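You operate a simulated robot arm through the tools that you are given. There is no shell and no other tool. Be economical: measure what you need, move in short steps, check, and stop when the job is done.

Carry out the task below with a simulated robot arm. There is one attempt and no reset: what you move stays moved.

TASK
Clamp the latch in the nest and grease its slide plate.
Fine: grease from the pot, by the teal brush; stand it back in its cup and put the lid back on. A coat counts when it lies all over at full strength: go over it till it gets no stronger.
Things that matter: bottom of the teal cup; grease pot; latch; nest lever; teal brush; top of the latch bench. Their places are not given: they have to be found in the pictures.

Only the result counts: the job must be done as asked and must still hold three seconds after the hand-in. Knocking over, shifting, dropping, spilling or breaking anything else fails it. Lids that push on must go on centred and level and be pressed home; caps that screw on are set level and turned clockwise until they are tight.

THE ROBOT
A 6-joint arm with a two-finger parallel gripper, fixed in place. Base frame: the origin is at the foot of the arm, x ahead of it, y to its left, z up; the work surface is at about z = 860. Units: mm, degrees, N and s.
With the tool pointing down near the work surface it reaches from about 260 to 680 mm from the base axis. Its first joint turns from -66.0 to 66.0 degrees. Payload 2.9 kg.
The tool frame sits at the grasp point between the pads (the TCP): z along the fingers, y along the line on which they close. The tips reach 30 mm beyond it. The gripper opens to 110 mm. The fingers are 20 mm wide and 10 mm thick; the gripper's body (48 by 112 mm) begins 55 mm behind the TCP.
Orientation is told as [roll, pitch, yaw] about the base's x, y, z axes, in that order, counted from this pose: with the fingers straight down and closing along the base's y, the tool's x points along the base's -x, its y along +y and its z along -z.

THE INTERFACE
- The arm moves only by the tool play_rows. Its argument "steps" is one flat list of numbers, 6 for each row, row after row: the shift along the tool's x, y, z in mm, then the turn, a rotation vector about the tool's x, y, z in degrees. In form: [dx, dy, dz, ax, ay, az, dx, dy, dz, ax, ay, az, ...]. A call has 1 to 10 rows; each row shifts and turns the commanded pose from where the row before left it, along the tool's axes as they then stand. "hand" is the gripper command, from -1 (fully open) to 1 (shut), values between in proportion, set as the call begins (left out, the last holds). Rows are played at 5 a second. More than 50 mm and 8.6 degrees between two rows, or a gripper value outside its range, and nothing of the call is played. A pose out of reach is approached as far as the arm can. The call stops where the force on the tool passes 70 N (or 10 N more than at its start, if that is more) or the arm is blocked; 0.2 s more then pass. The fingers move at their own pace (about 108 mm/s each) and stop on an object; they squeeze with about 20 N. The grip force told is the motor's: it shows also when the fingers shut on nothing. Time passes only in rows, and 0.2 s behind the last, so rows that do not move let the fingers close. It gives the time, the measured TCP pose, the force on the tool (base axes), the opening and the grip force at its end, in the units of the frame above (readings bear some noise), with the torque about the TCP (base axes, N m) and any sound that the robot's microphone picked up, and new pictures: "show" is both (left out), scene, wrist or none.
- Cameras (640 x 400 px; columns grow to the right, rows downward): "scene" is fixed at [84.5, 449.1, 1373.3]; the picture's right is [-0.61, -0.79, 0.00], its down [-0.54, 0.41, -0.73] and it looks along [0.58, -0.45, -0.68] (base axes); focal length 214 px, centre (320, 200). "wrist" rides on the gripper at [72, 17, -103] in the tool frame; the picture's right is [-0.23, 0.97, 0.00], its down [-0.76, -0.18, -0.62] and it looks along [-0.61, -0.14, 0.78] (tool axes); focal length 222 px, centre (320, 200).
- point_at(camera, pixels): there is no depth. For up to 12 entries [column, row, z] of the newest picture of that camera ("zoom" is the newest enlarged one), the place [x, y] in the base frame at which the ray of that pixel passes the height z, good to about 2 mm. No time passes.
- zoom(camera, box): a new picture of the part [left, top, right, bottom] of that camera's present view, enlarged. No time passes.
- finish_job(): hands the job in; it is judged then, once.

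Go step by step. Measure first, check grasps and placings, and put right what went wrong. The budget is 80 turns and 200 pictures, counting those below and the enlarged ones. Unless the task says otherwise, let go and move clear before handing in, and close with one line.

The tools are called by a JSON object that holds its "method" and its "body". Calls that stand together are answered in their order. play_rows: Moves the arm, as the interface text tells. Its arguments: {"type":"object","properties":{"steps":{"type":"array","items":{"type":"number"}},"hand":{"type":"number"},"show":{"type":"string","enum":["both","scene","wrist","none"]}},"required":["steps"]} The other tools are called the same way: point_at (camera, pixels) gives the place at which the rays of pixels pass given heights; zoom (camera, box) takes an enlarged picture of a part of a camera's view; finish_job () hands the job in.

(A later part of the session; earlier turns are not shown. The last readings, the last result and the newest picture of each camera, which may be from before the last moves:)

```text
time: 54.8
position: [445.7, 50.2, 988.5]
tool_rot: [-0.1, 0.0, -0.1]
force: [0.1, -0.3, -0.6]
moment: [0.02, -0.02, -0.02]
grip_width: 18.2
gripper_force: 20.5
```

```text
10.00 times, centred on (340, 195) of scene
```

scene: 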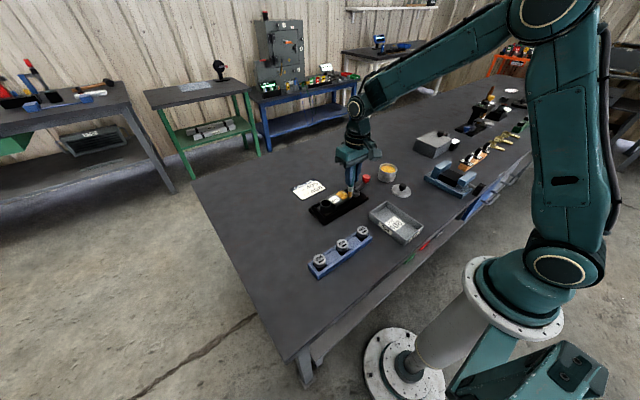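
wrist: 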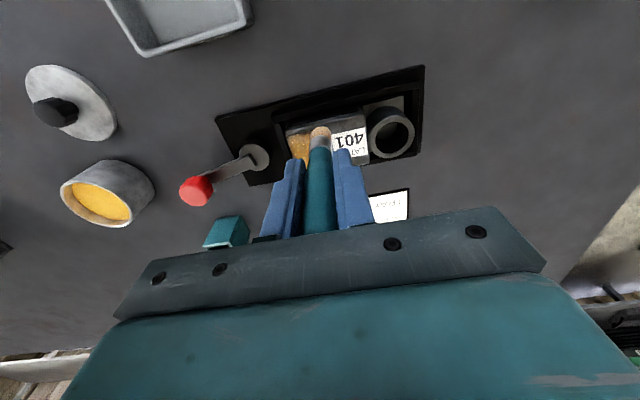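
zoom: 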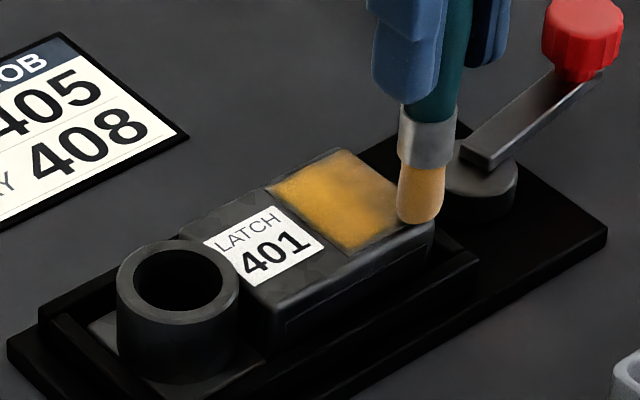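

Pressing down and doing a second full pass, with finer lanes.

{"method": "play_rows", "body": {"steps": [0, 0, 2, 0, 0, 0, 0, 0, 1.5, 0, 0, 0, 0, 2, 0, 0, 0, 0, 0, -2, 0, 0, 0, 0, -12, 0, 0, 0, 0, 0, -12, 0, 0, 0, 0, 0, -13, 0, 0, 0, 0, 0, 0, 7, 0, 0, 0, 0, 12, 0, 0, 0, 0, 0, 12, 0, 0, 0, 0, 0], "show": "none"}}

{"method": "play_rows", "body": {"steps": [13, 0, 0, 0, 0, 0, 0, 7, 0, 0, 0, 0, -12, 0, 0, 0, 0, 0, -12, 0, 0, 0, 0, 0, -13, 0, 0, 0, 0, 0, 0, 7, 0, 0, 0, 0, 12, 0, 0, 0, 0, 0, 12, 0, 0, 0, 0, 0, 13, 0, 0, 0, 0, 0, 0, 7, 0, 0, 0, 0], "show": "none"}}

{"method": "play_rows", "body": {"steps": [-12, 0, 0, 0, 0, 0, -12, 0, 0, 0, 0, 0, -13, 0, 0, 0, 0, 0, 0, -14, 0, 0, 0, 0, 0, -14, 0, 0, 0, 0, 0, 0, -25, 0, 0, 0, 0, -30, -25, 0, 0, 0, 0, -35, 0, 0, 0, 0, 0, 0, 0, 0, 0, 0], "show": "scene"}}

{"method": "zoom", "body": {"camera": "scene", "box": [320, 175, 360, 215]}}

{"method": "zoom", "body": {"camera": "wrist", "box": [320, 40, 480, 150]}}

```text
time: 57.0
position: [458.4, 57.2, 985.8]
tool_rot: [0.1, -0.1, -0.1]
force: [2.4, -0.3, 5.7]
moment: [0.0, -0.25, -0.01]
grip_width: 18.2
gripper_force: 19.8
```

```text
time: 59.2
position: [445.1, 78.1, 985.1]
tool_rot: [-0.1, 0.0, -0.1]
force: [0.3, -0.6, -0.7]
moment: [-0.01, 0.03, 0.0]
grip_width: 18.1
gripper_force: 19.8
```

```text
time: 61.2
position: [482.6, -15.8, 1034.6]
tool_rot: [-0.1, 0.0, -0.1]
force: [-0.3, 0.7, -1.4]
moment: [0.01, 0.02, 0.0]
grip_width: 18.3
gripper_force: 20.4
```

scene: 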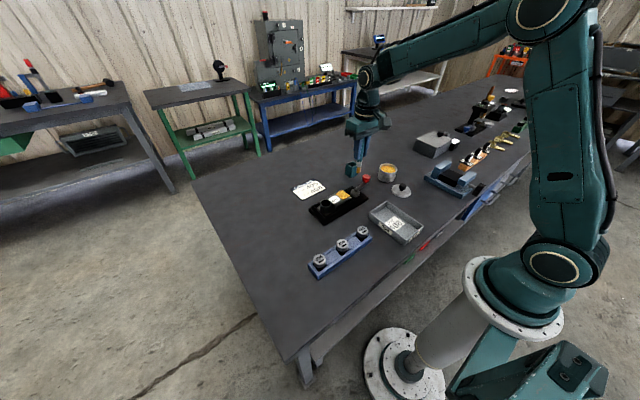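

```text
10.00 times, centred on (340, 195) of scene
```

zoom: 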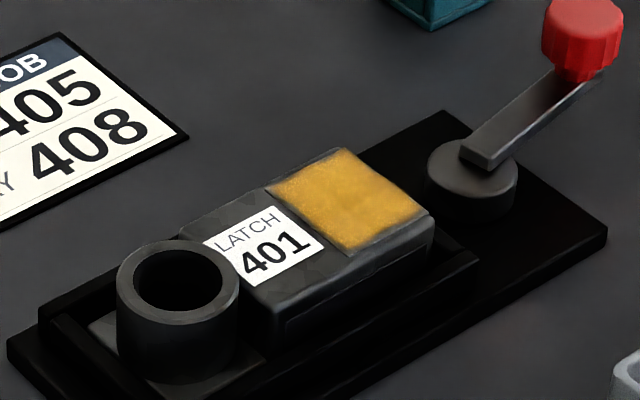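

```text
3.64 times, centred on (400, 95) of wrist
```

zoom: 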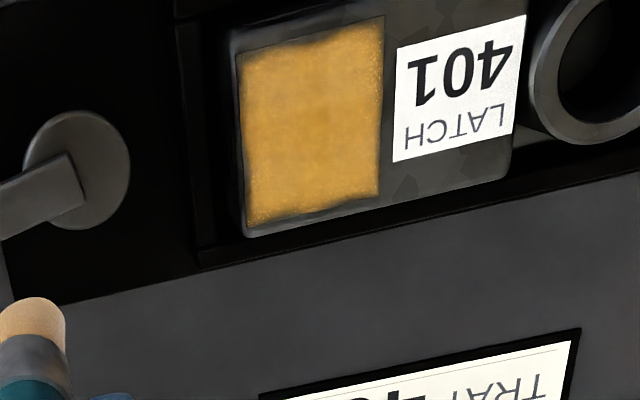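

Coat is even; only the thin edges look slightly feathered. I'll reload and do a perimeter pass a bit further out plus a final full pass.

{"method": "play_rows", "body": {"steps": [0, 0, -15, 0, 0, 0, 4, -40, 0, 0, 0, 0, 4, -40, 0, 0, 0, 0, 4, -40, 0, 0, 0, 0, 2, -40, 0, 0, 0, 0, 0, 0, 30, 0, 0, 0, 0, 0, 30, 0, 0, 0, 0, 0, 10, 0, 0, 0, 0, 0, 0, 0, 0, 0], "show": "scene"}}

{"method": "zoom", "body": {"camera": "scene", "box": [360, 130, 415, 185]}}

{"method": "play_rows", "body": {"steps": [0, 0, -20, 0, 0, 0, 0, 0, -25, 0, 0, 0, 0, 0, -25, 0, 0, 0, 5, 46, 0, 0, 0, 0, 5, 46, 0, 0, 0, 0, 5, 46, 0, 0, 0, 0, 5, 46, 0, 0, 0, 0, 4.5, 42, 0, 0, 0, 0, 0, 0, 30, 0, 0, 0, 0, 0, 25, 0, 0, 0], "show": "none"}}

```text
time: 63.2
position: [468.2, -174.7, 979.7]
tool_rot: [-0.1, 0.0, -0.1]
force: [1.1, -0.3, 0.5]
moment: [-0.04, 0.02, -0.01]
grip_width: 18.3
gripper_force: 20.2
```

scene: 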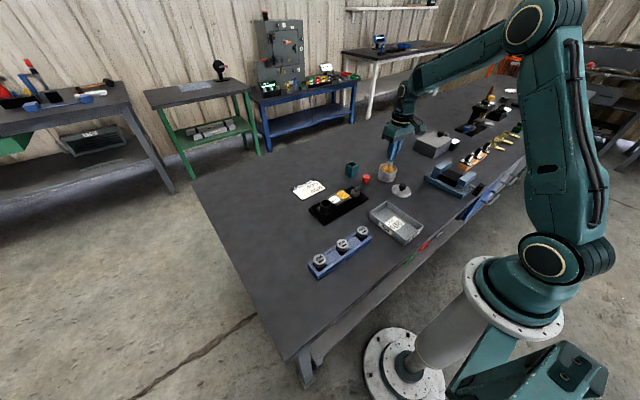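

```text
7.27 times, centred on (388, 158) of scene
```

zoom: 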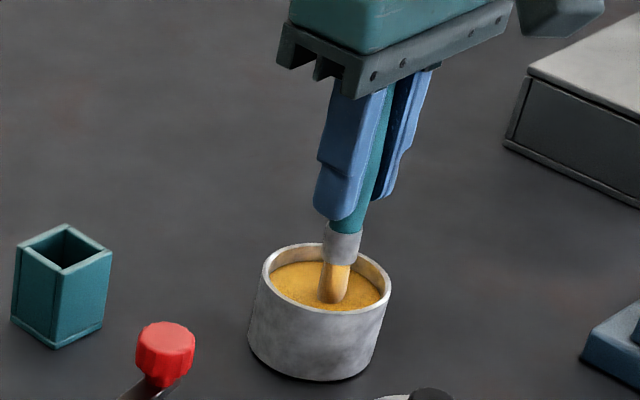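

```text
time: 65.4
position: [443.4, 52.5, 996.7]
tool_rot: [0.1, -0.1, -0.1]
force: [-0.3, -0.4, 0.1]
moment: [0.0, -0.01, 0.0]
grip_width: 18.2
gripper_force: 19.8
```

{"method": "play_rows", "body": {"steps": [0, -1.5, 6, 0, 0, 0, 0, 0, 5, 0, 0, 0, -10.5, 0, 0, 0, 0, 0, -10.5, 0, 0, 0, 0, 0, -10.5, 0, 0, 0, 0, 0, -10.5, 0, 0, 0, 0, 0, 0, 10, 0, 0, 0, 0, 0, 10, 0, 0, 0, 0, 0, 10, 0, 0, 0, 0, 10.5, 0, 0, 0, 0, 0], "show": "none"}}

{"method": "play_rows", "body": {"steps": [10.5, 0, 0, 0, 0, 0, 10.5, 0, 0, 0, 0, 0, 10.5, 0, 0, 0, 0, 0, 0, -10, 0, 0, 0, 0, 0, -10, 0, 0, 0, 0, 0, -10, 0, 0, 0, 0, 0, 8, 0, 0, 0, 0, -14, 0, 0, 0, 0, 0, -14, 0, 0, 0, 0, 0, -13, 0, 0, 0, 0, 0], "show": "none"}}

{"method": "play_rows", "body": {"steps": [0, 7, 0, 0, 0, 0, 14, 0, 0, 0, 0, 0, 14, 0, 0, 0, 0, 0, 13, 0, 0, 0, 0, 0, 0, 7, 0, 0, 0, 0, -14, 0, 0, 0, 0, 0, -14, 0, 0, 0, 0, 0, -13, 0, 0, 0, 0, 0, 0, 7, 0, 0, 0, 0, 0, 0, 0, 0, 0, 0], "show": "none"}}

{"method": "play_rows", "body": {"steps": [0, -14, 0, 0, 0, 0, 0, -15, 0, 0, 0, 0, 0, 0, -25, 0, 0, 0, 0, -30, -25, 0, 0, 0, 0, -35, 0, 0, 0, 0, 0, 0, 0, 0, 0, 0], "show": "scene"}}

{"method": "zoom", "body": {"camera": "scene", "box": [320, 175, 360, 215]}}

{"method": "zoom", "body": {"camera": "wrist", "box": [320, 40, 480, 150]}}

```text
time: 67.6
position: [476.2, 78.9, 983.6]
tool_rot: [0.1, -0.2, 0.0]
force: [4.9, 1.0, 8.4]
moment: [0.02, -0.49, -0.01]
grip_width: 18.2
gripper_force: 19.9
```

```text
time: 69.8
position: [484.7, 57.7, 983.1]
tool_rot: [0.0, 0.1, -0.1]
force: [-1.1, 0.5, 3.1]
moment: [0.03, 0.07, -0.02]
grip_width: 18.2
gripper_force: 20.0
```

```text
time: 72.0
position: [485.6, 79.1, 984.2]
tool_rot: [0.0, -0.1, 0.0]
force: [-0.5, -1.0, 0.9]
moment: [0.02, -0.01, 0.03]
grip_width: 18.3
gripper_force: 20.2
```

```text
time: 73.4
position: [484.6, -17.2, 1033.1]
tool_rot: [0.1, 0.0, -0.1]
force: [0.0, -0.8, -0.7]
moment: [0.01, 0.0, 0.05]
grip_width: 18.1
gripper_force: 19.6
```

scene: 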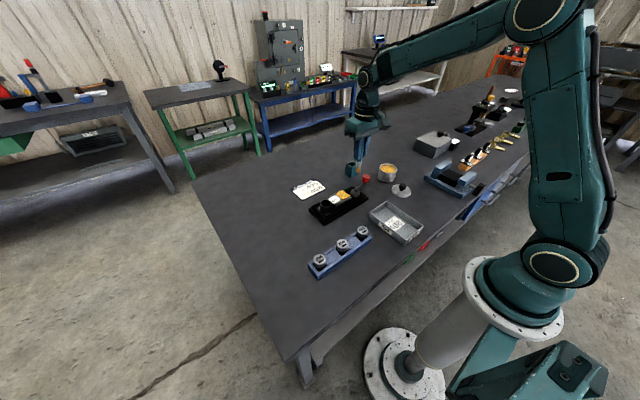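

```text
10.00 times, centred on (340, 195) of scene
```

zoom: 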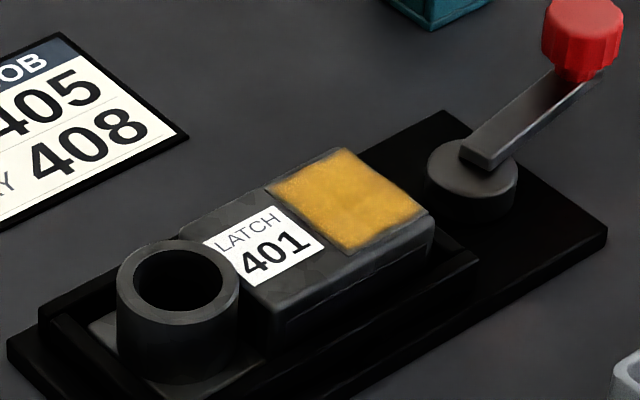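

```text
3.64 times, centred on (400, 95) of wrist
```

zoom: 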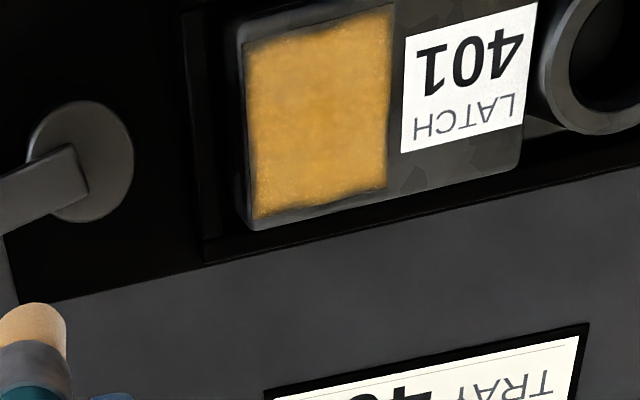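

The coat is uniform and unchanged from the previous pass: full strength. Now back to the cup with the brush.

{"method": "play_rows", "body": {"steps": [0, 0, -7, 0, 0, 0, -28, -21, 0, 0, 0, 0, -28, -21, 0, 0, 0, 0, -27, -21.5, 0, 0, 0, 0, 0, 0, 0, 0, 0, 0]}}

{"method": "zoom", "body": {"camera": "scene", "box": [330, 130, 380, 180]}}

{"method": "zoom", "body": {"camera": "wrist", "box": [240, 60, 400, 170]}}

```text
time: 74.6
position: [569.5, -78.6, 1039.3]
tool_rot: [0.1, 0.0, -0.1]
force: [0.5, -0.1, -0.4]
moment: [0.0, -0.02, 0.01]
grip_width: 18.1
gripper_force: 19.6
```

scene: 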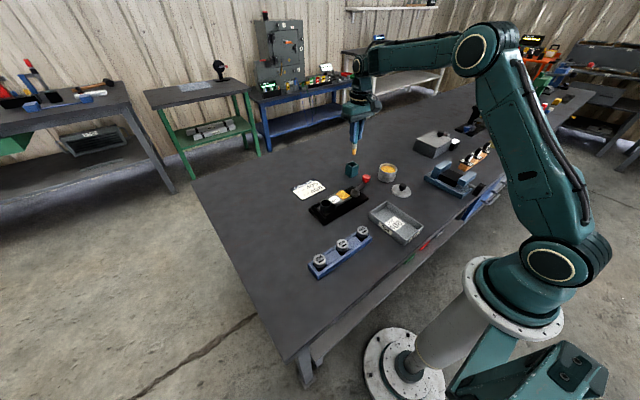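
wrist: 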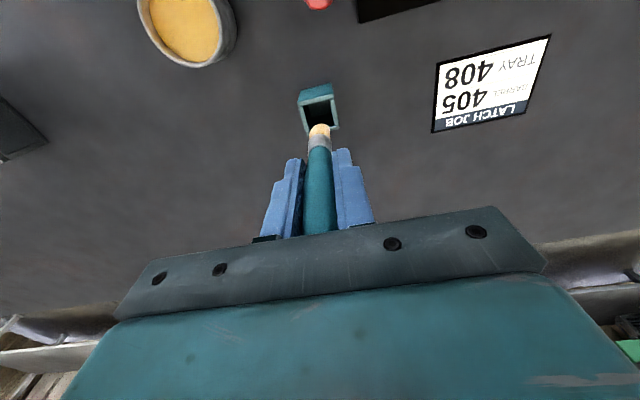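

```text
8.00 times, centred on (355, 155) of scene
```

zoom: 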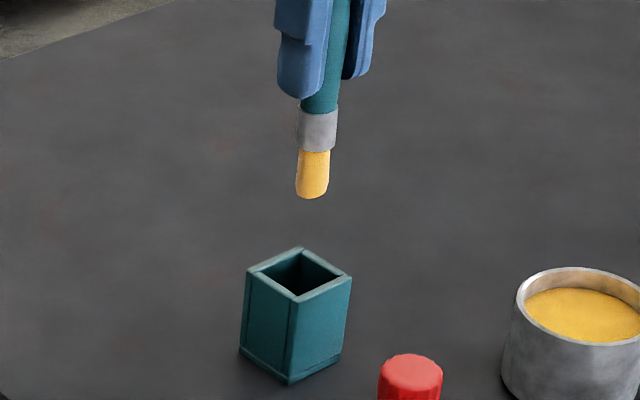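

```text
3.64 times, centred on (320, 115) of wrist
```

zoom: 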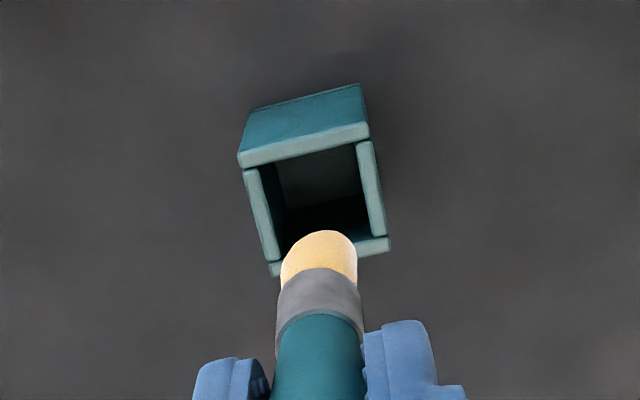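

{"method": "point_at", "body": {"camera": "zoom", "pixels": [[238, 158, 905], [368, 127, 905], [388, 245, 905], [272, 272, 905], [317, 200, 905], [320, 252, 945], [320, 252, 950], [320, 252, 955]]}}

{"method": "point_at", "body": {"camera": "scene", "pixels": [[352.4, 164.1, 900], [352.4, 164.1, 905], [352.4, 164.1, 910], [354, 153.8, 945], [354, 153.8, 950], [354, 153.8, 940]]}}

```text
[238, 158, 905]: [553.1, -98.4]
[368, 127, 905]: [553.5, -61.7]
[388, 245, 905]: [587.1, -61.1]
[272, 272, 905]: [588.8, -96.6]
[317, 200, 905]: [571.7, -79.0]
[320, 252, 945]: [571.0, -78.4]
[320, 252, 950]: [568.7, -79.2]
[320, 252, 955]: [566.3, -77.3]
```

```text
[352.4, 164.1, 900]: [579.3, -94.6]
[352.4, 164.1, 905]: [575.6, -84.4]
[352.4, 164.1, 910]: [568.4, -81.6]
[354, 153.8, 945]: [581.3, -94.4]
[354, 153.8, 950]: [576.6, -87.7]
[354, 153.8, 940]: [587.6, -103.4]
```

Tip aligns with the cup mouth centre (≈571.5, −80). Lowering in.

{"method": "play_rows", "body": {"steps": [-1.5, -0.8, 15, 0, 0, 0, 0, 0, 15, 0, 0, 0, 0, 0, 15, 0, 0, 0, 0, 0, 15, 0, 0, 0, 0, 0, 10, 0, 0, 0, 0, 0, 0, 0, 0, 0]}}

{"method": "zoom", "body": {"camera": "scene", "box": [330, 130, 380, 180]}}

{"method": "zoom", "body": {"camera": "wrist", "box": [240, 60, 400, 170]}}

```text
time: 76.0
position: [569.4, -80.0, 970.0]
tool_rot: [0.1, -0.1, -0.2]
force: [0.5, 0.2, -0.2]
moment: [0.0, 0.01, 0.01]
grip_width: 18.0
gripper_force: 19.9
```

scene: 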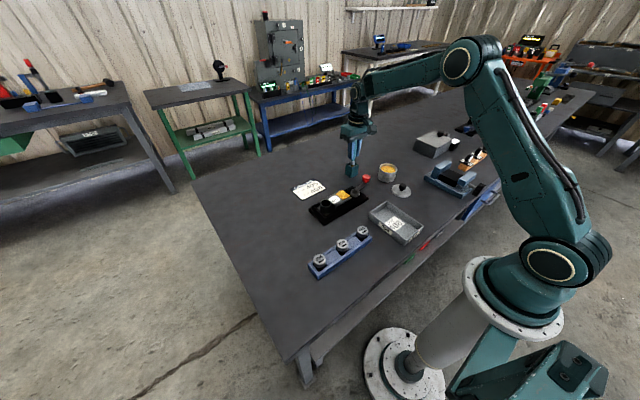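
wrist: 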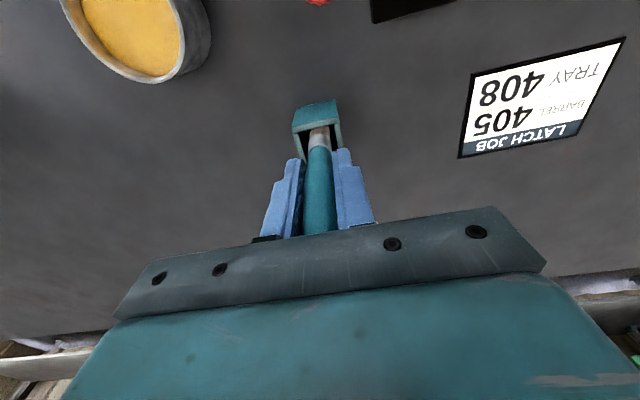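

```text
8.00 times, centred on (355, 155) of scene
```

zoom: 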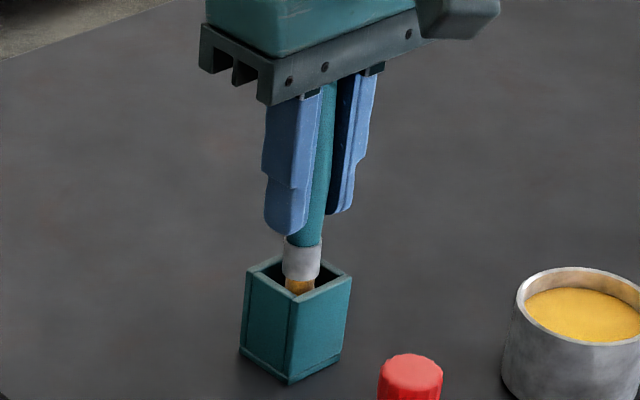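

```text
3.64 times, centred on (320, 115) of wrist
```

zoom: 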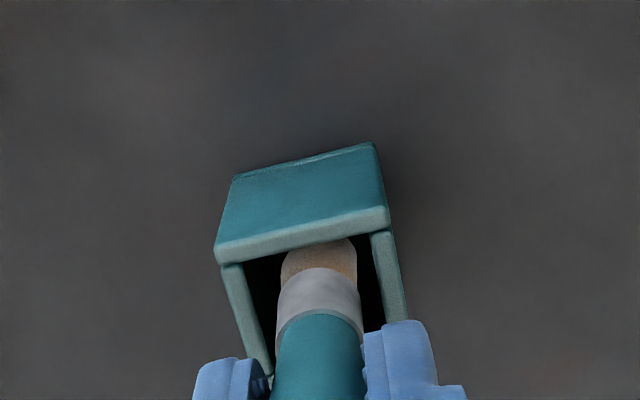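

It's inside the cup, centred. Stepping down to the bottom.

{"method": "play_rows", "body": {"steps": [0, 0, 7, 0, 0, 0, 0, 0, 6, 0, 0, 0, 0, 0, 0, 0, 0, 0], "show": "none"}}

{"method": "play_rows", "body": {"steps": [0, 0, 2, 0, 0, 0, 0, 0, 2, 0, 0, 0, 0, 0, 0, 0, 0, 0], "show": "none"}}

{"method": "play_rows", "body": {"steps": [0, 0, 1, 0, 0, 0, 0, 0, 0, 0, 0, 0], "show": "none"}}

```text
time: 76.8
position: [570.1, -78.5, 957.7]
tool_rot: [0.0, 0.0, -0.1]
force: [0.0, 0.4, -0.5]
moment: [-0.02, 0.0, 0.0]
grip_width: 17.9
gripper_force: 20.1
```

```text
time: 77.6
position: [568.6, -80.2, 952.3]
tool_rot: [0.0, 0.0, -0.2]
force: [0.4, -1.0, -0.8]
moment: [0.01, -0.02, -0.02]
grip_width: 17.9
gripper_force: 20.1
```

```text
time: 78.2
position: [569.3, -80.3, 951.7]
tool_rot: [-0.1, -0.1, -0.1]
force: [-0.6, 0.0, -0.4]
moment: [-0.01, 0.0, -0.02]
grip_width: 18.1
gripper_force: 20.4
```

{"method": "play_rows", "body": {"steps": [0, 0, 1, 0, 0, 0, 0, 0, 1, 0, 0, 0, 0, 0, 0, 0, 0, 0], "show": "none"}}

{"method": "play_rows", "body": {"steps": [0, 0, 1, 0, 0, 0, 0, 0, 0, 0, 0, 0], "show": "none"}}

{"method": "play_rows", "body": {"steps": [0, 0, 1, 0, 0, 0, 0, 0, 0, 0, 0, 0], "show": "scene"}}

{"method": "zoom", "body": {"camera": "scene", "box": [330, 130, 380, 180]}}

```text
time: 79.0
position: [570.1, -80.6, 950.3]
tool_rot: [0.0, 0.0, -0.1]
force: [0.3, -0.3, -0.5]
moment: [-0.01, 0.01, 0.01]
grip_width: 18.0
gripper_force: 20.2
```

```text
time: 79.6
position: [569.7, -80.3, 949.4]
tool_rot: [0.0, 0.0, -0.1]
force: [0.1, -0.7, -0.7]
moment: [0.01, 0.02, 0.01]
grip_width: 18.2
gripper_force: 20.6
```

```text
time: 80.2
position: [570.2, -80.3, 948.4]
tool_rot: [0.0, 0.0, -0.1]
force: [-0.2, 0.2, -0.9]
moment: [0.01, -0.03, -0.02]
grip_width: 18.0
gripper_force: 19.4
```

scene: 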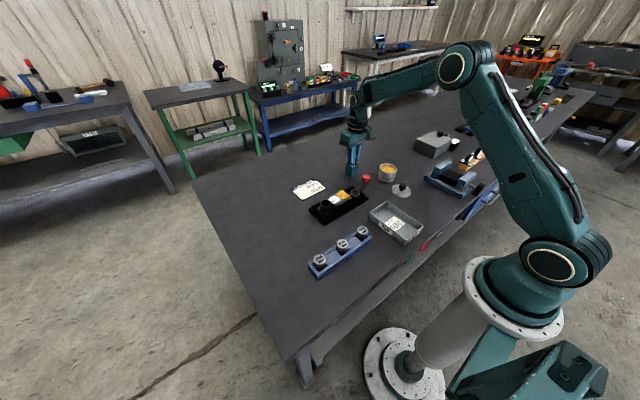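

```text
8.00 times, centred on (355, 155) of scene
```

zoom: 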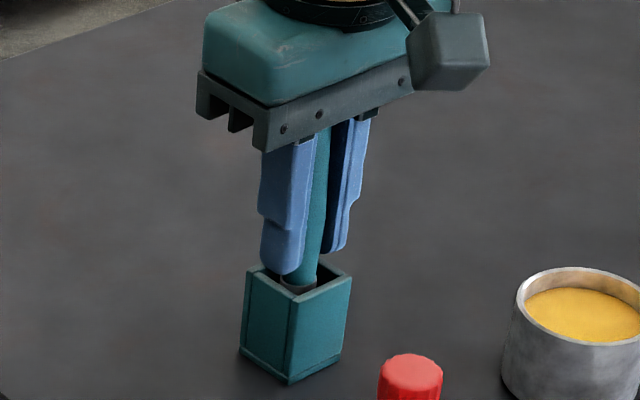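

{"method": "play_rows", "body": {"steps": [0, 0, 1, 0, 0, 0, 0, 0, 0, 0, 0, 0], "show": "none"}}

{"method": "play_rows", "body": {"steps": [0, 0, 1, 0, 0, 0, 0, 0, 0, 0, 0, 0], "show": "none"}}

{"method": "play_rows", "body": {"steps": [0, 0, 1, 0, 0, 0, 0, 0, 0, 0, 0, 0], "show": "none"}}

```text
time: 80.8
position: [570.4, -79.0, 947.8]
tool_rot: [0.0, -0.1, -0.1]
force: [-1.3, -0.4, 6.0]
moment: [0.02, 0.1, -0.04]
grip_width: 18.0
gripper_force: 20.0
```

```text
time: 81.4
position: [570.2, -80.0, 948.5]
tool_rot: [0.1, -0.1, -0.1]
force: [0.0, 1.7, 15.7]
moment: [0.18, -0.01, 0.04]
grip_width: 18.1
gripper_force: 20.2
```

```text
time: 82.0
position: [570.8, -80.3, 946.6]
tool_rot: [0.0, -0.1, -0.1]
force: [0.5, -1.0, 17.0]
moment: [-0.07, -0.15, 0.0]
grip_width: 18.2
gripper_force: 20.1
```

Bottom reached. Relieving 2 mm, opening to 50 mm and rising straight up.

{"method": "play_rows", "body": {"steps": [0, 0, -2, 0, 0, 0, 0, 0, 0, 0, 0, 0], "show": "none"}}

{"method": "play_rows", "body": {"steps": [0, 0, 0, 0, 0, 0, 0, 0, 0, 0, 0, 0, 0, 0, -30, 0, 0, 0, 0, 0, -40, 0, 0, 0, 0, 0, -40, 0, 0, 0, 0, 0, 0, 0, 0, 0], "hand": 0.09}}

{"method": "zoom", "body": {"camera": "scene", "box": [330, 130, 380, 180]}}

```text
time: 82.6
position: [569.2, -79.7, 946.9]
tool_rot: [0.2, 0.3, -0.1]
force: [1.0, 0.1, 3.0]
moment: [-0.01, -0.14, -0.04]
grip_width: 18.0
gripper_force: 20.3
```

```text
time: 84.0
position: [567.9, -78.9, 1058.4]
tool_rot: [0.1, 0.0, -0.1]
force: [-0.3, 0.2, 0.4]
moment: [0.04, -0.03, 0.01]
grip_width: 50.0
gripper_force: 0.0
```

scene: 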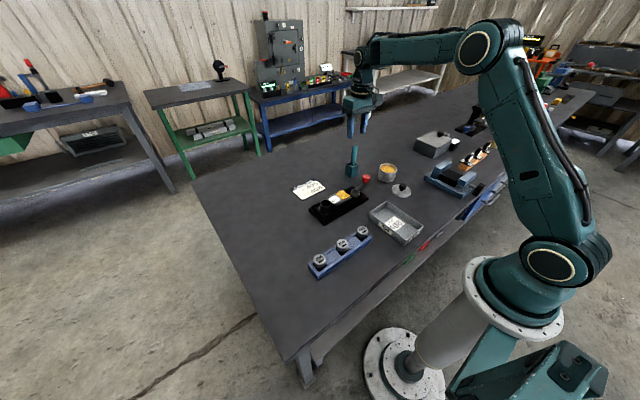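
wrist: 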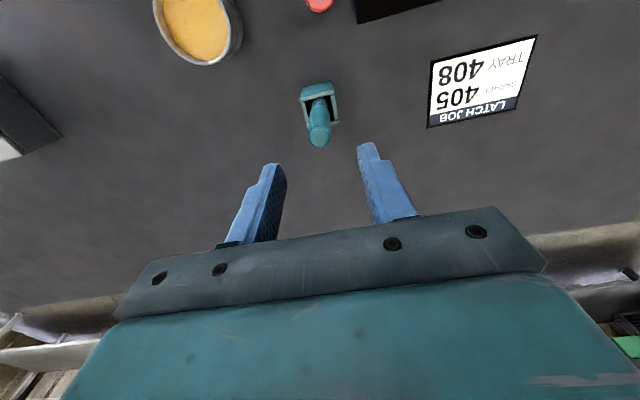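

```text
8.00 times, centred on (355, 155) of scene
```

zoom: 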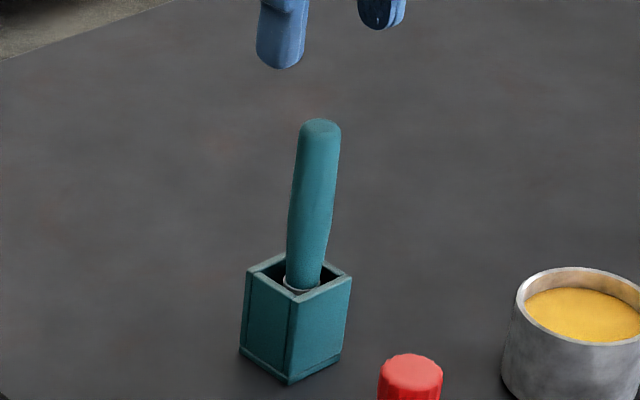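

The brush stands upright in its cup. Going to the lid now.

{"method": "play_rows", "body": {"steps": [37.2, -15, 0, 0, 0, 0, 37.2, -15, 0, 0, 0, 0, 37.2, -15, 0, 0, 0, 0, 37.2, -15, 0, 0, 0, 0, 37.2, -15, 0, 0, 0, 0, 0, 0, 45, 0, 0, 0, 0, 0, 45, 0, 0, 0, 0, 0, 30, 0, 0, 0, 0, 0, 0, 0, 0, 0], "hand": 0.27}}

{"method": "zoom", "body": {"camera": "wrist", "box": [200, 40, 440, 220]}}

{"method": "zoom", "body": {"camera": "scene", "box": [360, 145, 430, 205]}}

```text
time: 86.0
position: [384.5, -155.4, 939.9]
tool_rot: [0.0, -0.1, 0.0]
force: [0.6, 0.1, 0.5]
moment: [0.01, -0.03, 0.0]
grip_width: 40.2
gripper_force: 0.0
```

scene: 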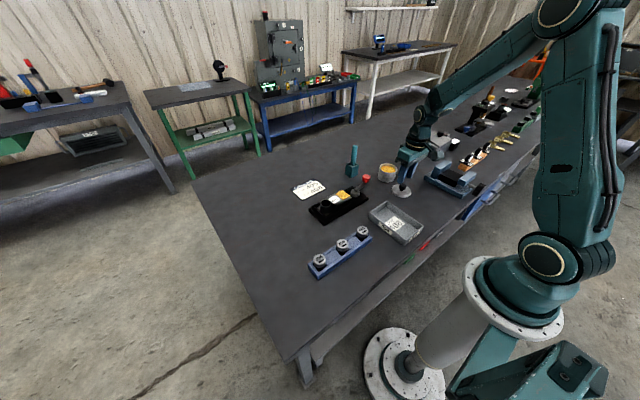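
wrist: 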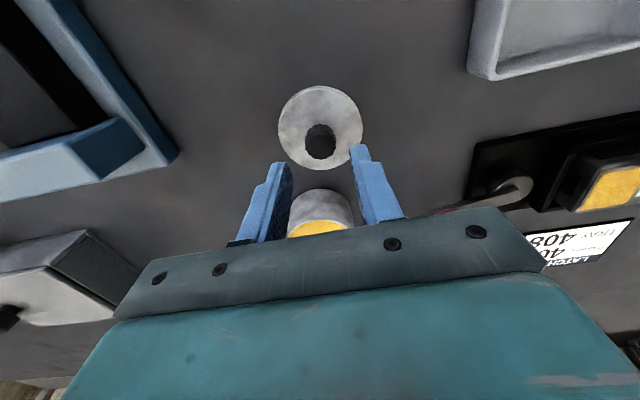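

```text
2.22 times, centred on (320, 130) of wrist
```

zoom: 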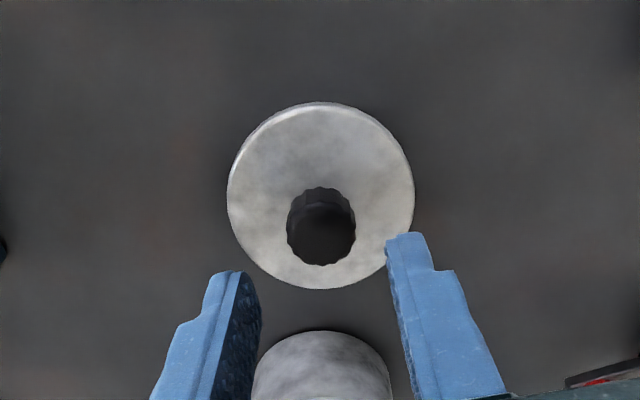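

```text
6.67 times, centred on (395, 175) of scene
```

zoom: 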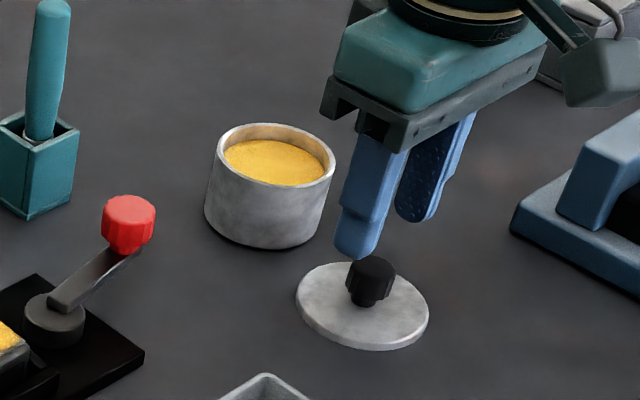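

{"method": "point_at", "body": {"camera": "wrist", "pixels": [[320, 147, 892], [320, 147, 885]]}}

{"method": "point_at", "body": {"camera": "zoom", "pixels": [[373, 266, 892], [373, 266, 889], [362, 307, 867]]}}

```text
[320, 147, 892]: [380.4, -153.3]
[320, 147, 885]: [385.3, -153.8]
```

```text
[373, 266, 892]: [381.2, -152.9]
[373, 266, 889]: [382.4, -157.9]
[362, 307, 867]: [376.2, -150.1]
```

Knob at (381, −153.5). Descending and gripping at the same height as before (z≈902.5).

{"method": "play_rows", "body": {"steps": [1, 0.5, 18, 0, 0, 0, 0, 0, 17, 0, 0, 0, 0, 0, 0, 0, 0, 0], "show": "none"}}

{"method": "play_rows", "body": {"steps": [0, 0, 0, 0, 0, 0, 0, 0, 0, 0, 0, 0, 0, 0, 0, 0, 0, 0], "hand": 1, "show": "none"}}

{"method": "play_rows", "body": {"steps": [0, 0, -5, 0, 0, 0, 0, 0, -20, 0, 0, 0, 0, 0, -45, 0, 0, 0, 0, 0, -20, 0, 0, 0, 0, 0, 0, 0, 0, 0]}}

{"method": "zoom", "body": {"camera": "scene", "box": [360, 130, 430, 205]}}

```text
time: 86.8
position: [382.8, -154.3, 901.8]
tool_rot: [0.1, 0.0, 0.0]
force: [-0.4, -0.1, 0.6]
moment: [0.02, -0.02, -0.01]
grip_width: 40.0
gripper_force: 0.1
```

```text
time: 87.6
position: [383.7, -154.9, 901.5]
tool_rot: [-0.1, 0.0, -0.2]
force: [0.9, -0.6, -0.6]
moment: [0.01, 0.02, 0.02]
grip_width: 22.9
gripper_force: 19.9
```

```text
time: 88.8
position: [381.7, -151.4, 991.0]
tool_rot: [0.0, 0.0, -0.1]
force: [-0.7, 0.3, -0.6]
moment: [0.01, 0.03, -0.01]
grip_width: 22.7
gripper_force: 19.8
```

scene: 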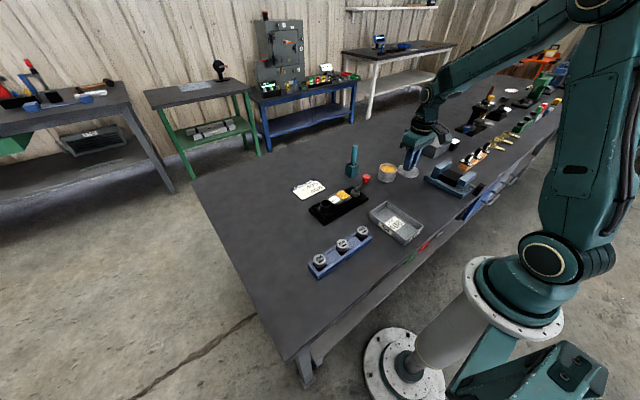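
wrist: 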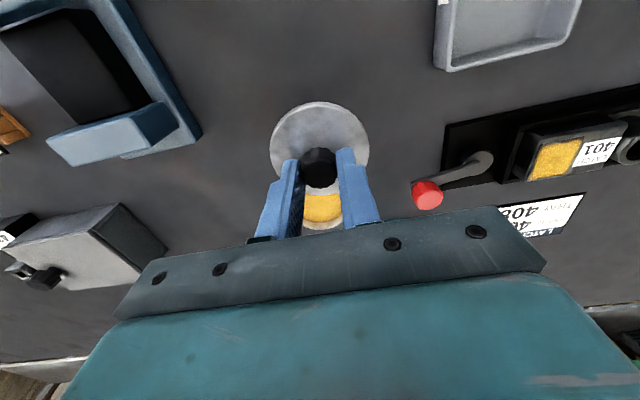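

```text
5.33 times, centred on (395, 168) of scene
```

zoom: 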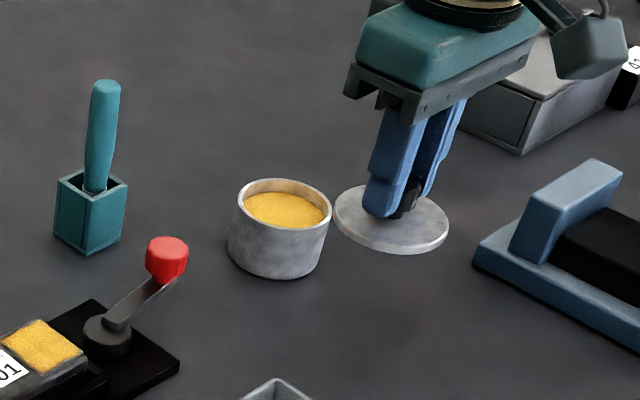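

Lid is held level. Reversing the exact displacement (+87 x, −18.6 y) back above the pot.

{"method": "play_rows", "body": {"steps": [-29, -6.2, 0, 0, 0, 0, -29, -6.2, 0, 0, 0, 0, -29, -6.2, 0, 0, 0, 0, 0, 0, 20, 0, 0, 0, 0, 0, 10, 0, 0, 0, 0, 0, 0, 0, 0, 0]}}

{"method": "zoom", "body": {"camera": "scene", "box": [360, 135, 415, 185]}}

{"method": "zoom", "body": {"camera": "wrist", "box": [240, 60, 400, 210]}}

```text
time: 90.2
position: [468.6, -173.7, 961.7]
tool_rot: [0.1, 0.0, -0.1]
force: [0.6, -0.2, -0.6]
moment: [0.0, 0.0, -0.01]
grip_width: 22.8
gripper_force: 20.1
```

scene: 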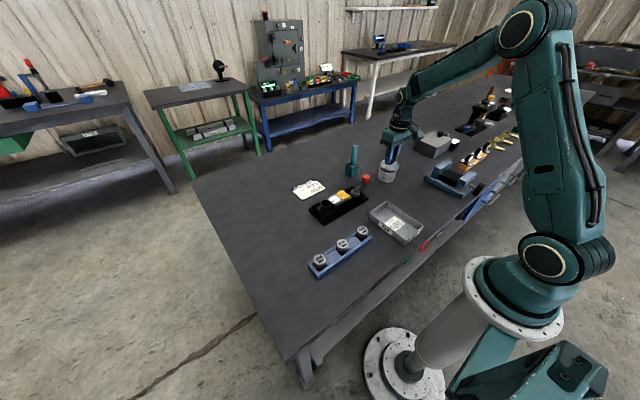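
wrist: 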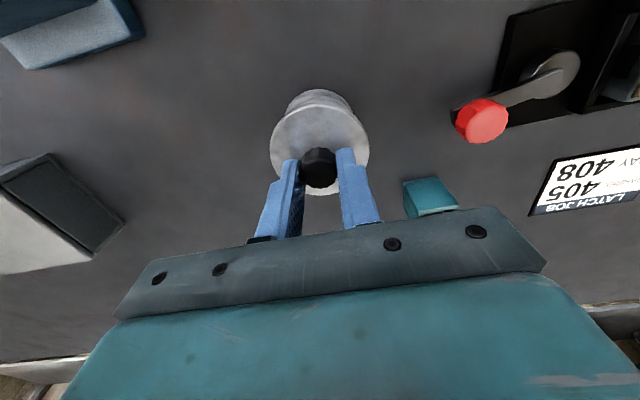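

```text
8.00 times, centred on (388, 160) of scene
```

zoom: 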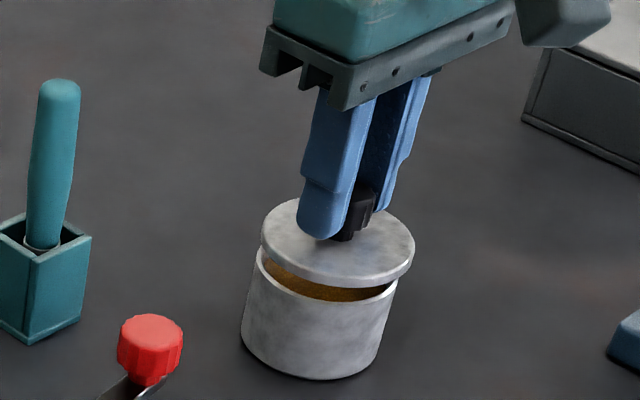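

```text
2.67 times, centred on (320, 135) of wrist
```

zoom: 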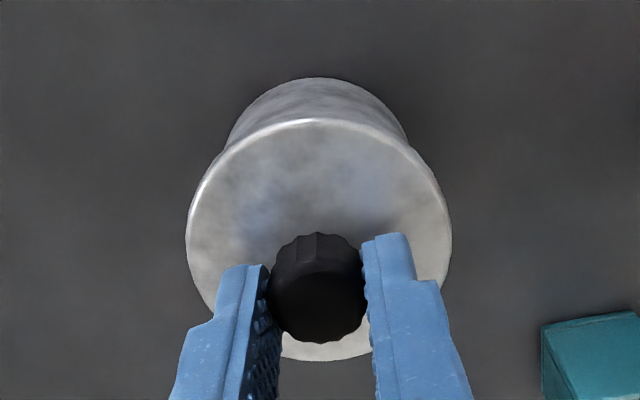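

Alignment looks right. Lowering onto the pot in small steps.

{"method": "play_rows", "body": {"steps": [0, 0, 7, 0, 0, 0, 0, 0, 5, 0, 0, 0, 0, 0, 2, 0, 0, 0, 0, 0, 0, 0, 0, 0], "show": "none"}}

{"method": "play_rows", "body": {"steps": [0, 0, 1, 0, 0, 0, 0, 0, 1, 0, 0, 0, 0, 0, 0, 0, 0, 0], "show": "none"}}

{"method": "play_rows", "body": {"steps": [0, 0, 1, 0, 0, 0, 0, 0, 0, 0, 0, 0], "show": "scene"}}

{"method": "zoom", "body": {"camera": "scene", "box": [360, 135, 415, 185]}}

```text
time: 91.2
position: [469.1, -172.8, 948.8]
tool_rot: [-0.1, -0.1, -0.1]
force: [1.6, -1.6, 3.1]
moment: [-0.01, 0.11, 0.05]
grip_width: 22.6
gripper_force: 19.9
```

```text
time: 92.0
position: [469.2, -173.2, 948.0]
tool_rot: [0.0, -0.2, 0.0]
force: [-1.7, 0.1, 22.8]
moment: [-0.03, 0.06, -0.01]
grip_width: 23.1
gripper_force: 20.0
```

```text
time: 92.6
position: [470.1, -174.0, 947.0]
tool_rot: [0.0, -0.2, -0.1]
force: [1.4, -4.0, 22.6]
moment: [-0.07, -0.04, 0.02]
grip_width: 22.7
gripper_force: 19.9
```

scene: 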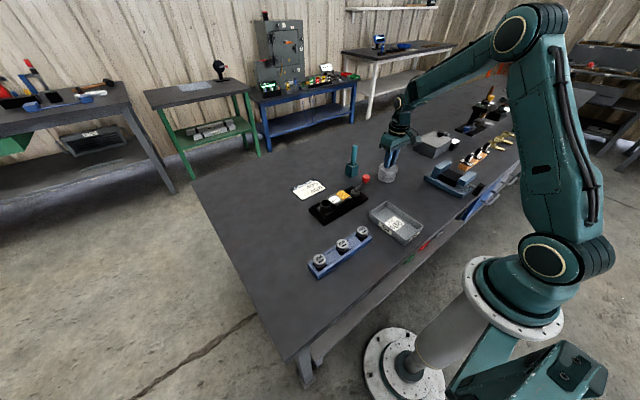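

```text
8.00 times, centred on (388, 160) of scene
```

zoom: 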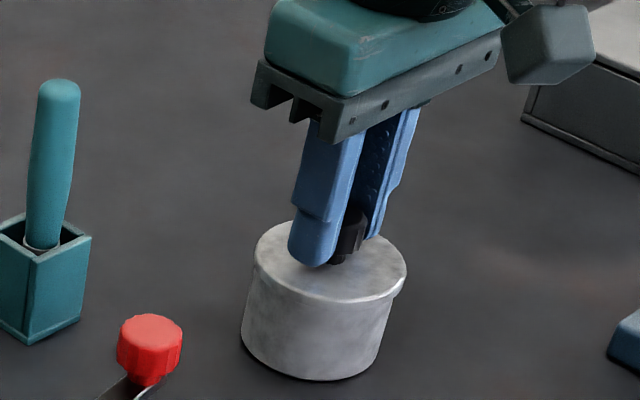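

Lid is on; the grip slips at ~23 N. I'll release, rise, close the fingers and press down on the knob top to seat it fully.

{"method": "play_rows", "body": {"steps": [0, 0, -1, 0, 0, 0, 0, 0, 0, 0, 0, 0, 0, 0, 0, 0, 0, 0, 0, 0, -20, 0, 0, 0, 0, 0, -22, 0, 0, 0], "hand": 0.27, "show": "none"}}

{"method": "play_rows", "body": {"steps": [0, 0, 0, 0, 0, 0, 0, 0, 0, 0, 0, 0, 0, 0, 0, 0, 0, 0], "hand": 1, "show": "wrist"}}

{"method": "zoom", "body": {"camera": "wrist", "box": [240, 60, 400, 210]}}

{"method": "zoom", "body": {"camera": "scene", "box": [360, 135, 415, 185]}}

```text
time: 93.8
position: [468.5, -172.5, 988.2]
tool_rot: [0.0, 0.0, -0.1]
force: [-0.2, 0.2, 0.5]
moment: [0.03, -0.01, -0.01]
grip_width: 40.1
gripper_force: 0.1
heard: snap
```

```text
time: 94.6
position: [468.4, -172.2, 989.5]
tool_rot: [0.0, 0.0, -0.1]
force: [0.1, -0.5, -0.7]
moment: [0.04, 0.01, -0.03]
grip_width: 0.0
gripper_force: 19.5
```

wrist: 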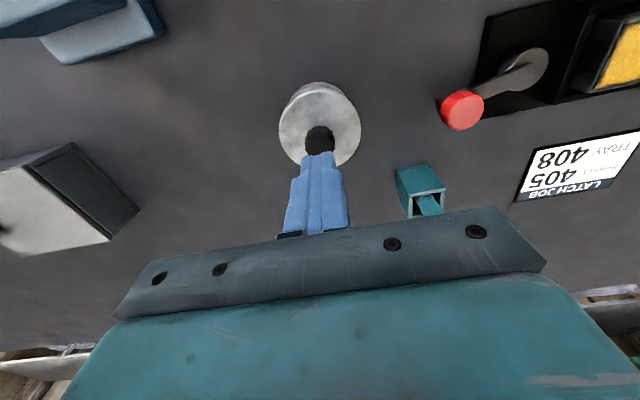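

```text
2.67 times, centred on (320, 135) of wrist
```

zoom: 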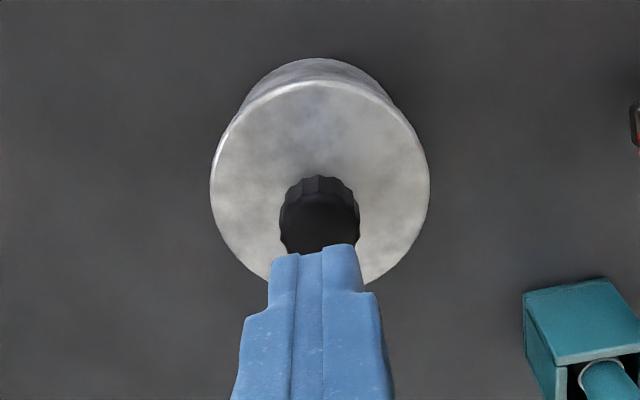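

```text
8.00 times, centred on (388, 160) of scene
```

zoom: 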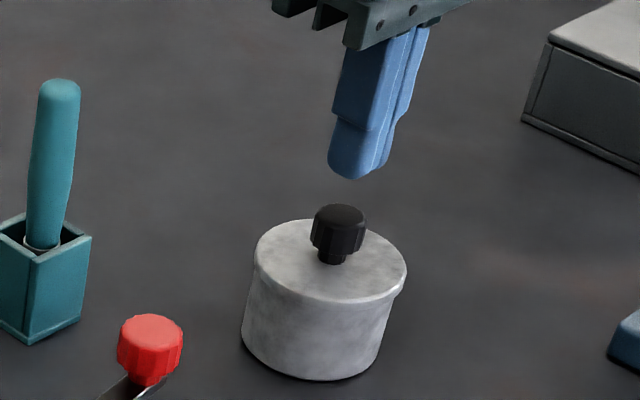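

A snap was heard. I'll press on the knob top to be sure it's home.

{"method": "play_rows", "body": {"steps": [0, 0, 12, 0, 0, 0, 0, 0, 8, 0, 0, 0, 0, 0, 2, 0, 0, 0, 0, 0, 0, 0, 0, 0], "show": "none"}}

{"method": "play_rows", "body": {"steps": [0, 0, 1, 0, 0, 0, 0, 0, 1, 0, 0, 0, 0, 0, 0, 0, 0, 0], "show": "none"}}

{"method": "play_rows", "body": {"steps": [0, 0, 1, 0, 0, 0, 0, 0, 1, 0, 0, 0, 0, 0, 0, 0, 0, 0], "show": "none"}}

```text
time: 95.6
position: [468.1, -172.3, 966.0]
tool_rot: [0.1, 0.0, -0.2]
force: [0.3, -0.6, 0.0]
moment: [0.03, -0.03, 0.0]
grip_width: 0.1
gripper_force: 19.0
```

```text
time: 96.4
position: [468.7, -172.7, 965.6]
tool_rot: [0.0, -0.2, -0.2]
force: [-7.1, -2.6, 18.2]
moment: [-0.07, 0.24, 0.0]
grip_width: 0.3
gripper_force: 20.3
```

```text
time: 97.2
position: [468.7, -172.7, 965.3]
tool_rot: [-0.2, -0.3, -0.2]
force: [-17.0, -1.7, 47.3]
moment: [-0.09, 0.7, 0.0]
grip_width: 0.0
gripper_force: 20.3
```

Firm at 47 N with no further travel. Lifting off and inspecting everything.

{"method": "play_rows", "body": {"steps": [0, 0, -2, 0, 0, 0, 0, 0, -3, 0, 0, 0, 0, 0, -40, 0, 0, 0, 0, 0, -50, 0, 0, 0, 40, 0, -20, 0, 0, 0, 40, 0, -20, 0, 0, 0, 0, 0, 0, 0, 0, 0]}}

{"method": "zoom", "body": {"camera": "scene", "box": [340, 140, 410, 190]}}

{"method": "zoom", "body": {"camera": "wrist", "box": [240, 60, 400, 210]}}

{"method": "zoom", "body": {"camera": "scene", "box": [310, 165, 375, 220]}}

```text
time: 98.8
position: [388.6, -174.2, 1098.2]
tool_rot: [0.1, 0.0, -0.2]
force: [-0.9, 0.1, -0.2]
moment: [-0.02, -0.03, -0.01]
grip_width: 0.0
gripper_force: 20.4
```

scene: 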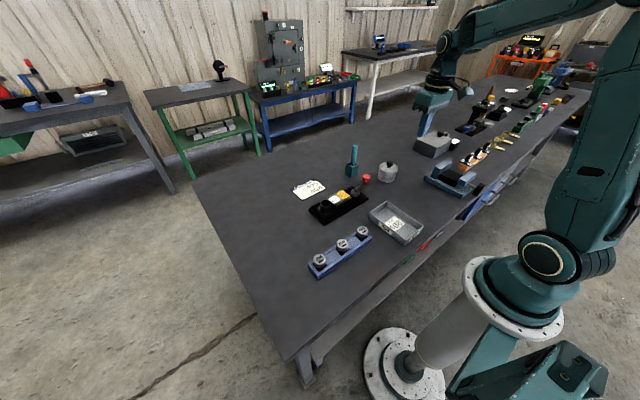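
wrist: 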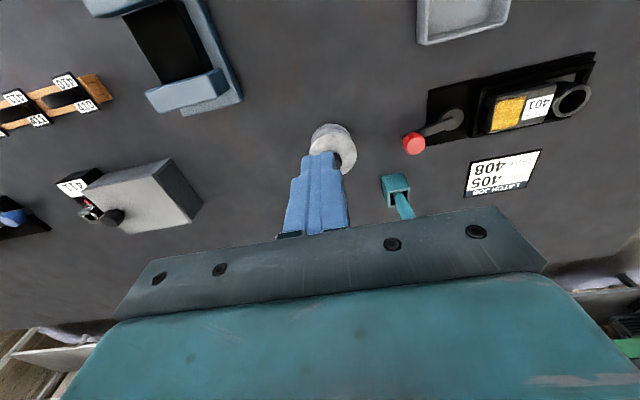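

```text
8.00 times, centred on (375, 165) of scene
```

zoom: 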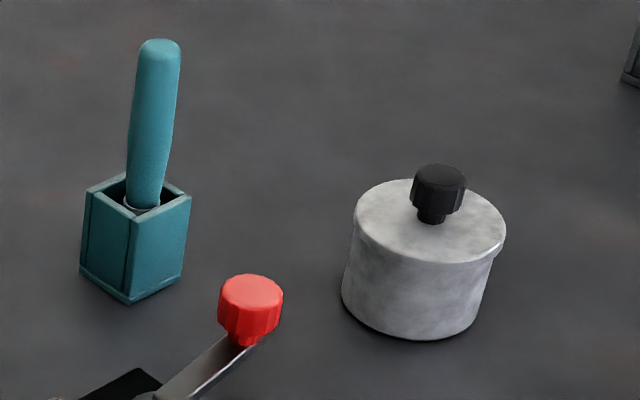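

```text
2.67 times, centred on (320, 135) of wrist
```

zoom: 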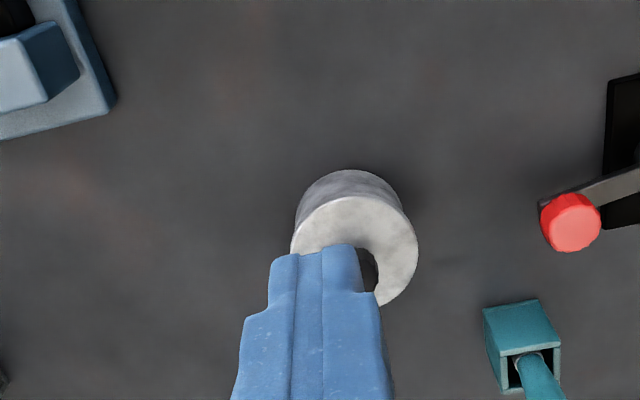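

```text
7.27 times, centred on (342, 192) of scene
```

zoom: 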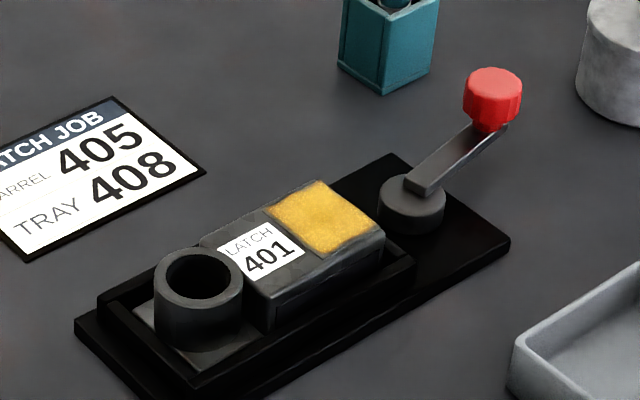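

Lid, brush and coat look right. To be sure the clamp lever is really home, I'll push the knob once more with closed (rigid) fingers from the +x side.

{"method": "play_rows", "body": {"steps": [-29.5, 30, 0, 0, 0, 0, -29.5, 30, 0, 0, 0, 0, -29.5, 30, 0, 0, 0, 0, -29.5, 30, 0, 0, 0, 0, 0, 0, 45, 0, 0, 0, 0, 0, 45, 0, 0, 0, 0, 0, 35, 0, 0, 0, 0, 0, 0, 0, 0, 0], "hand": 1}}

{"method": "zoom", "body": {"camera": "scene", "box": [335, 145, 390, 200]}}

{"method": "zoom", "body": {"camera": "wrist", "box": [200, 40, 440, 210]}}

```text
time: 100.6
position: [505.7, -53.5, 973.2]
tool_rot: [-0.1, 0.0, -0.1]
force: [0.9, -0.1, -0.9]
moment: [0.01, -0.01, -0.03]
grip_width: 0.0
gripper_force: 20.0
```

scene: 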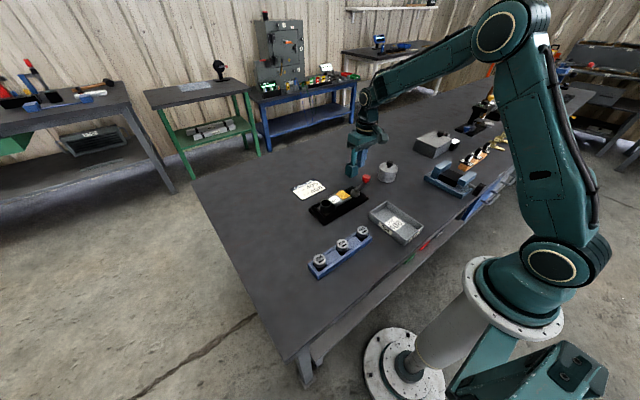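
wrist: 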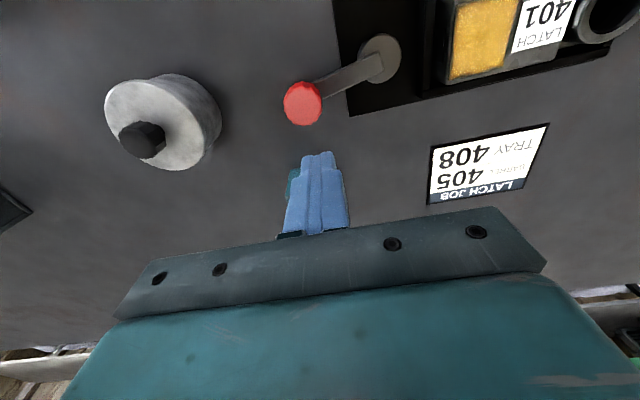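

```text
7.27 times, centred on (362, 172) of scene
```

zoom: 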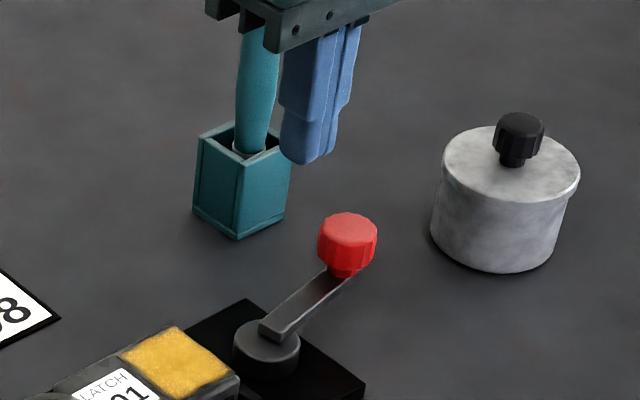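

```text
2.35 times, centred on (320, 125) of wrist
```

zoom: 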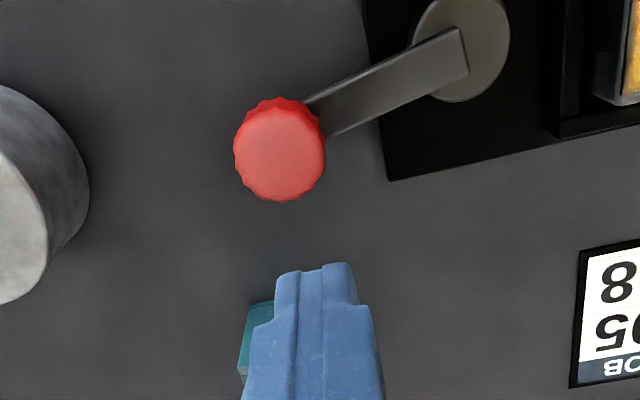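

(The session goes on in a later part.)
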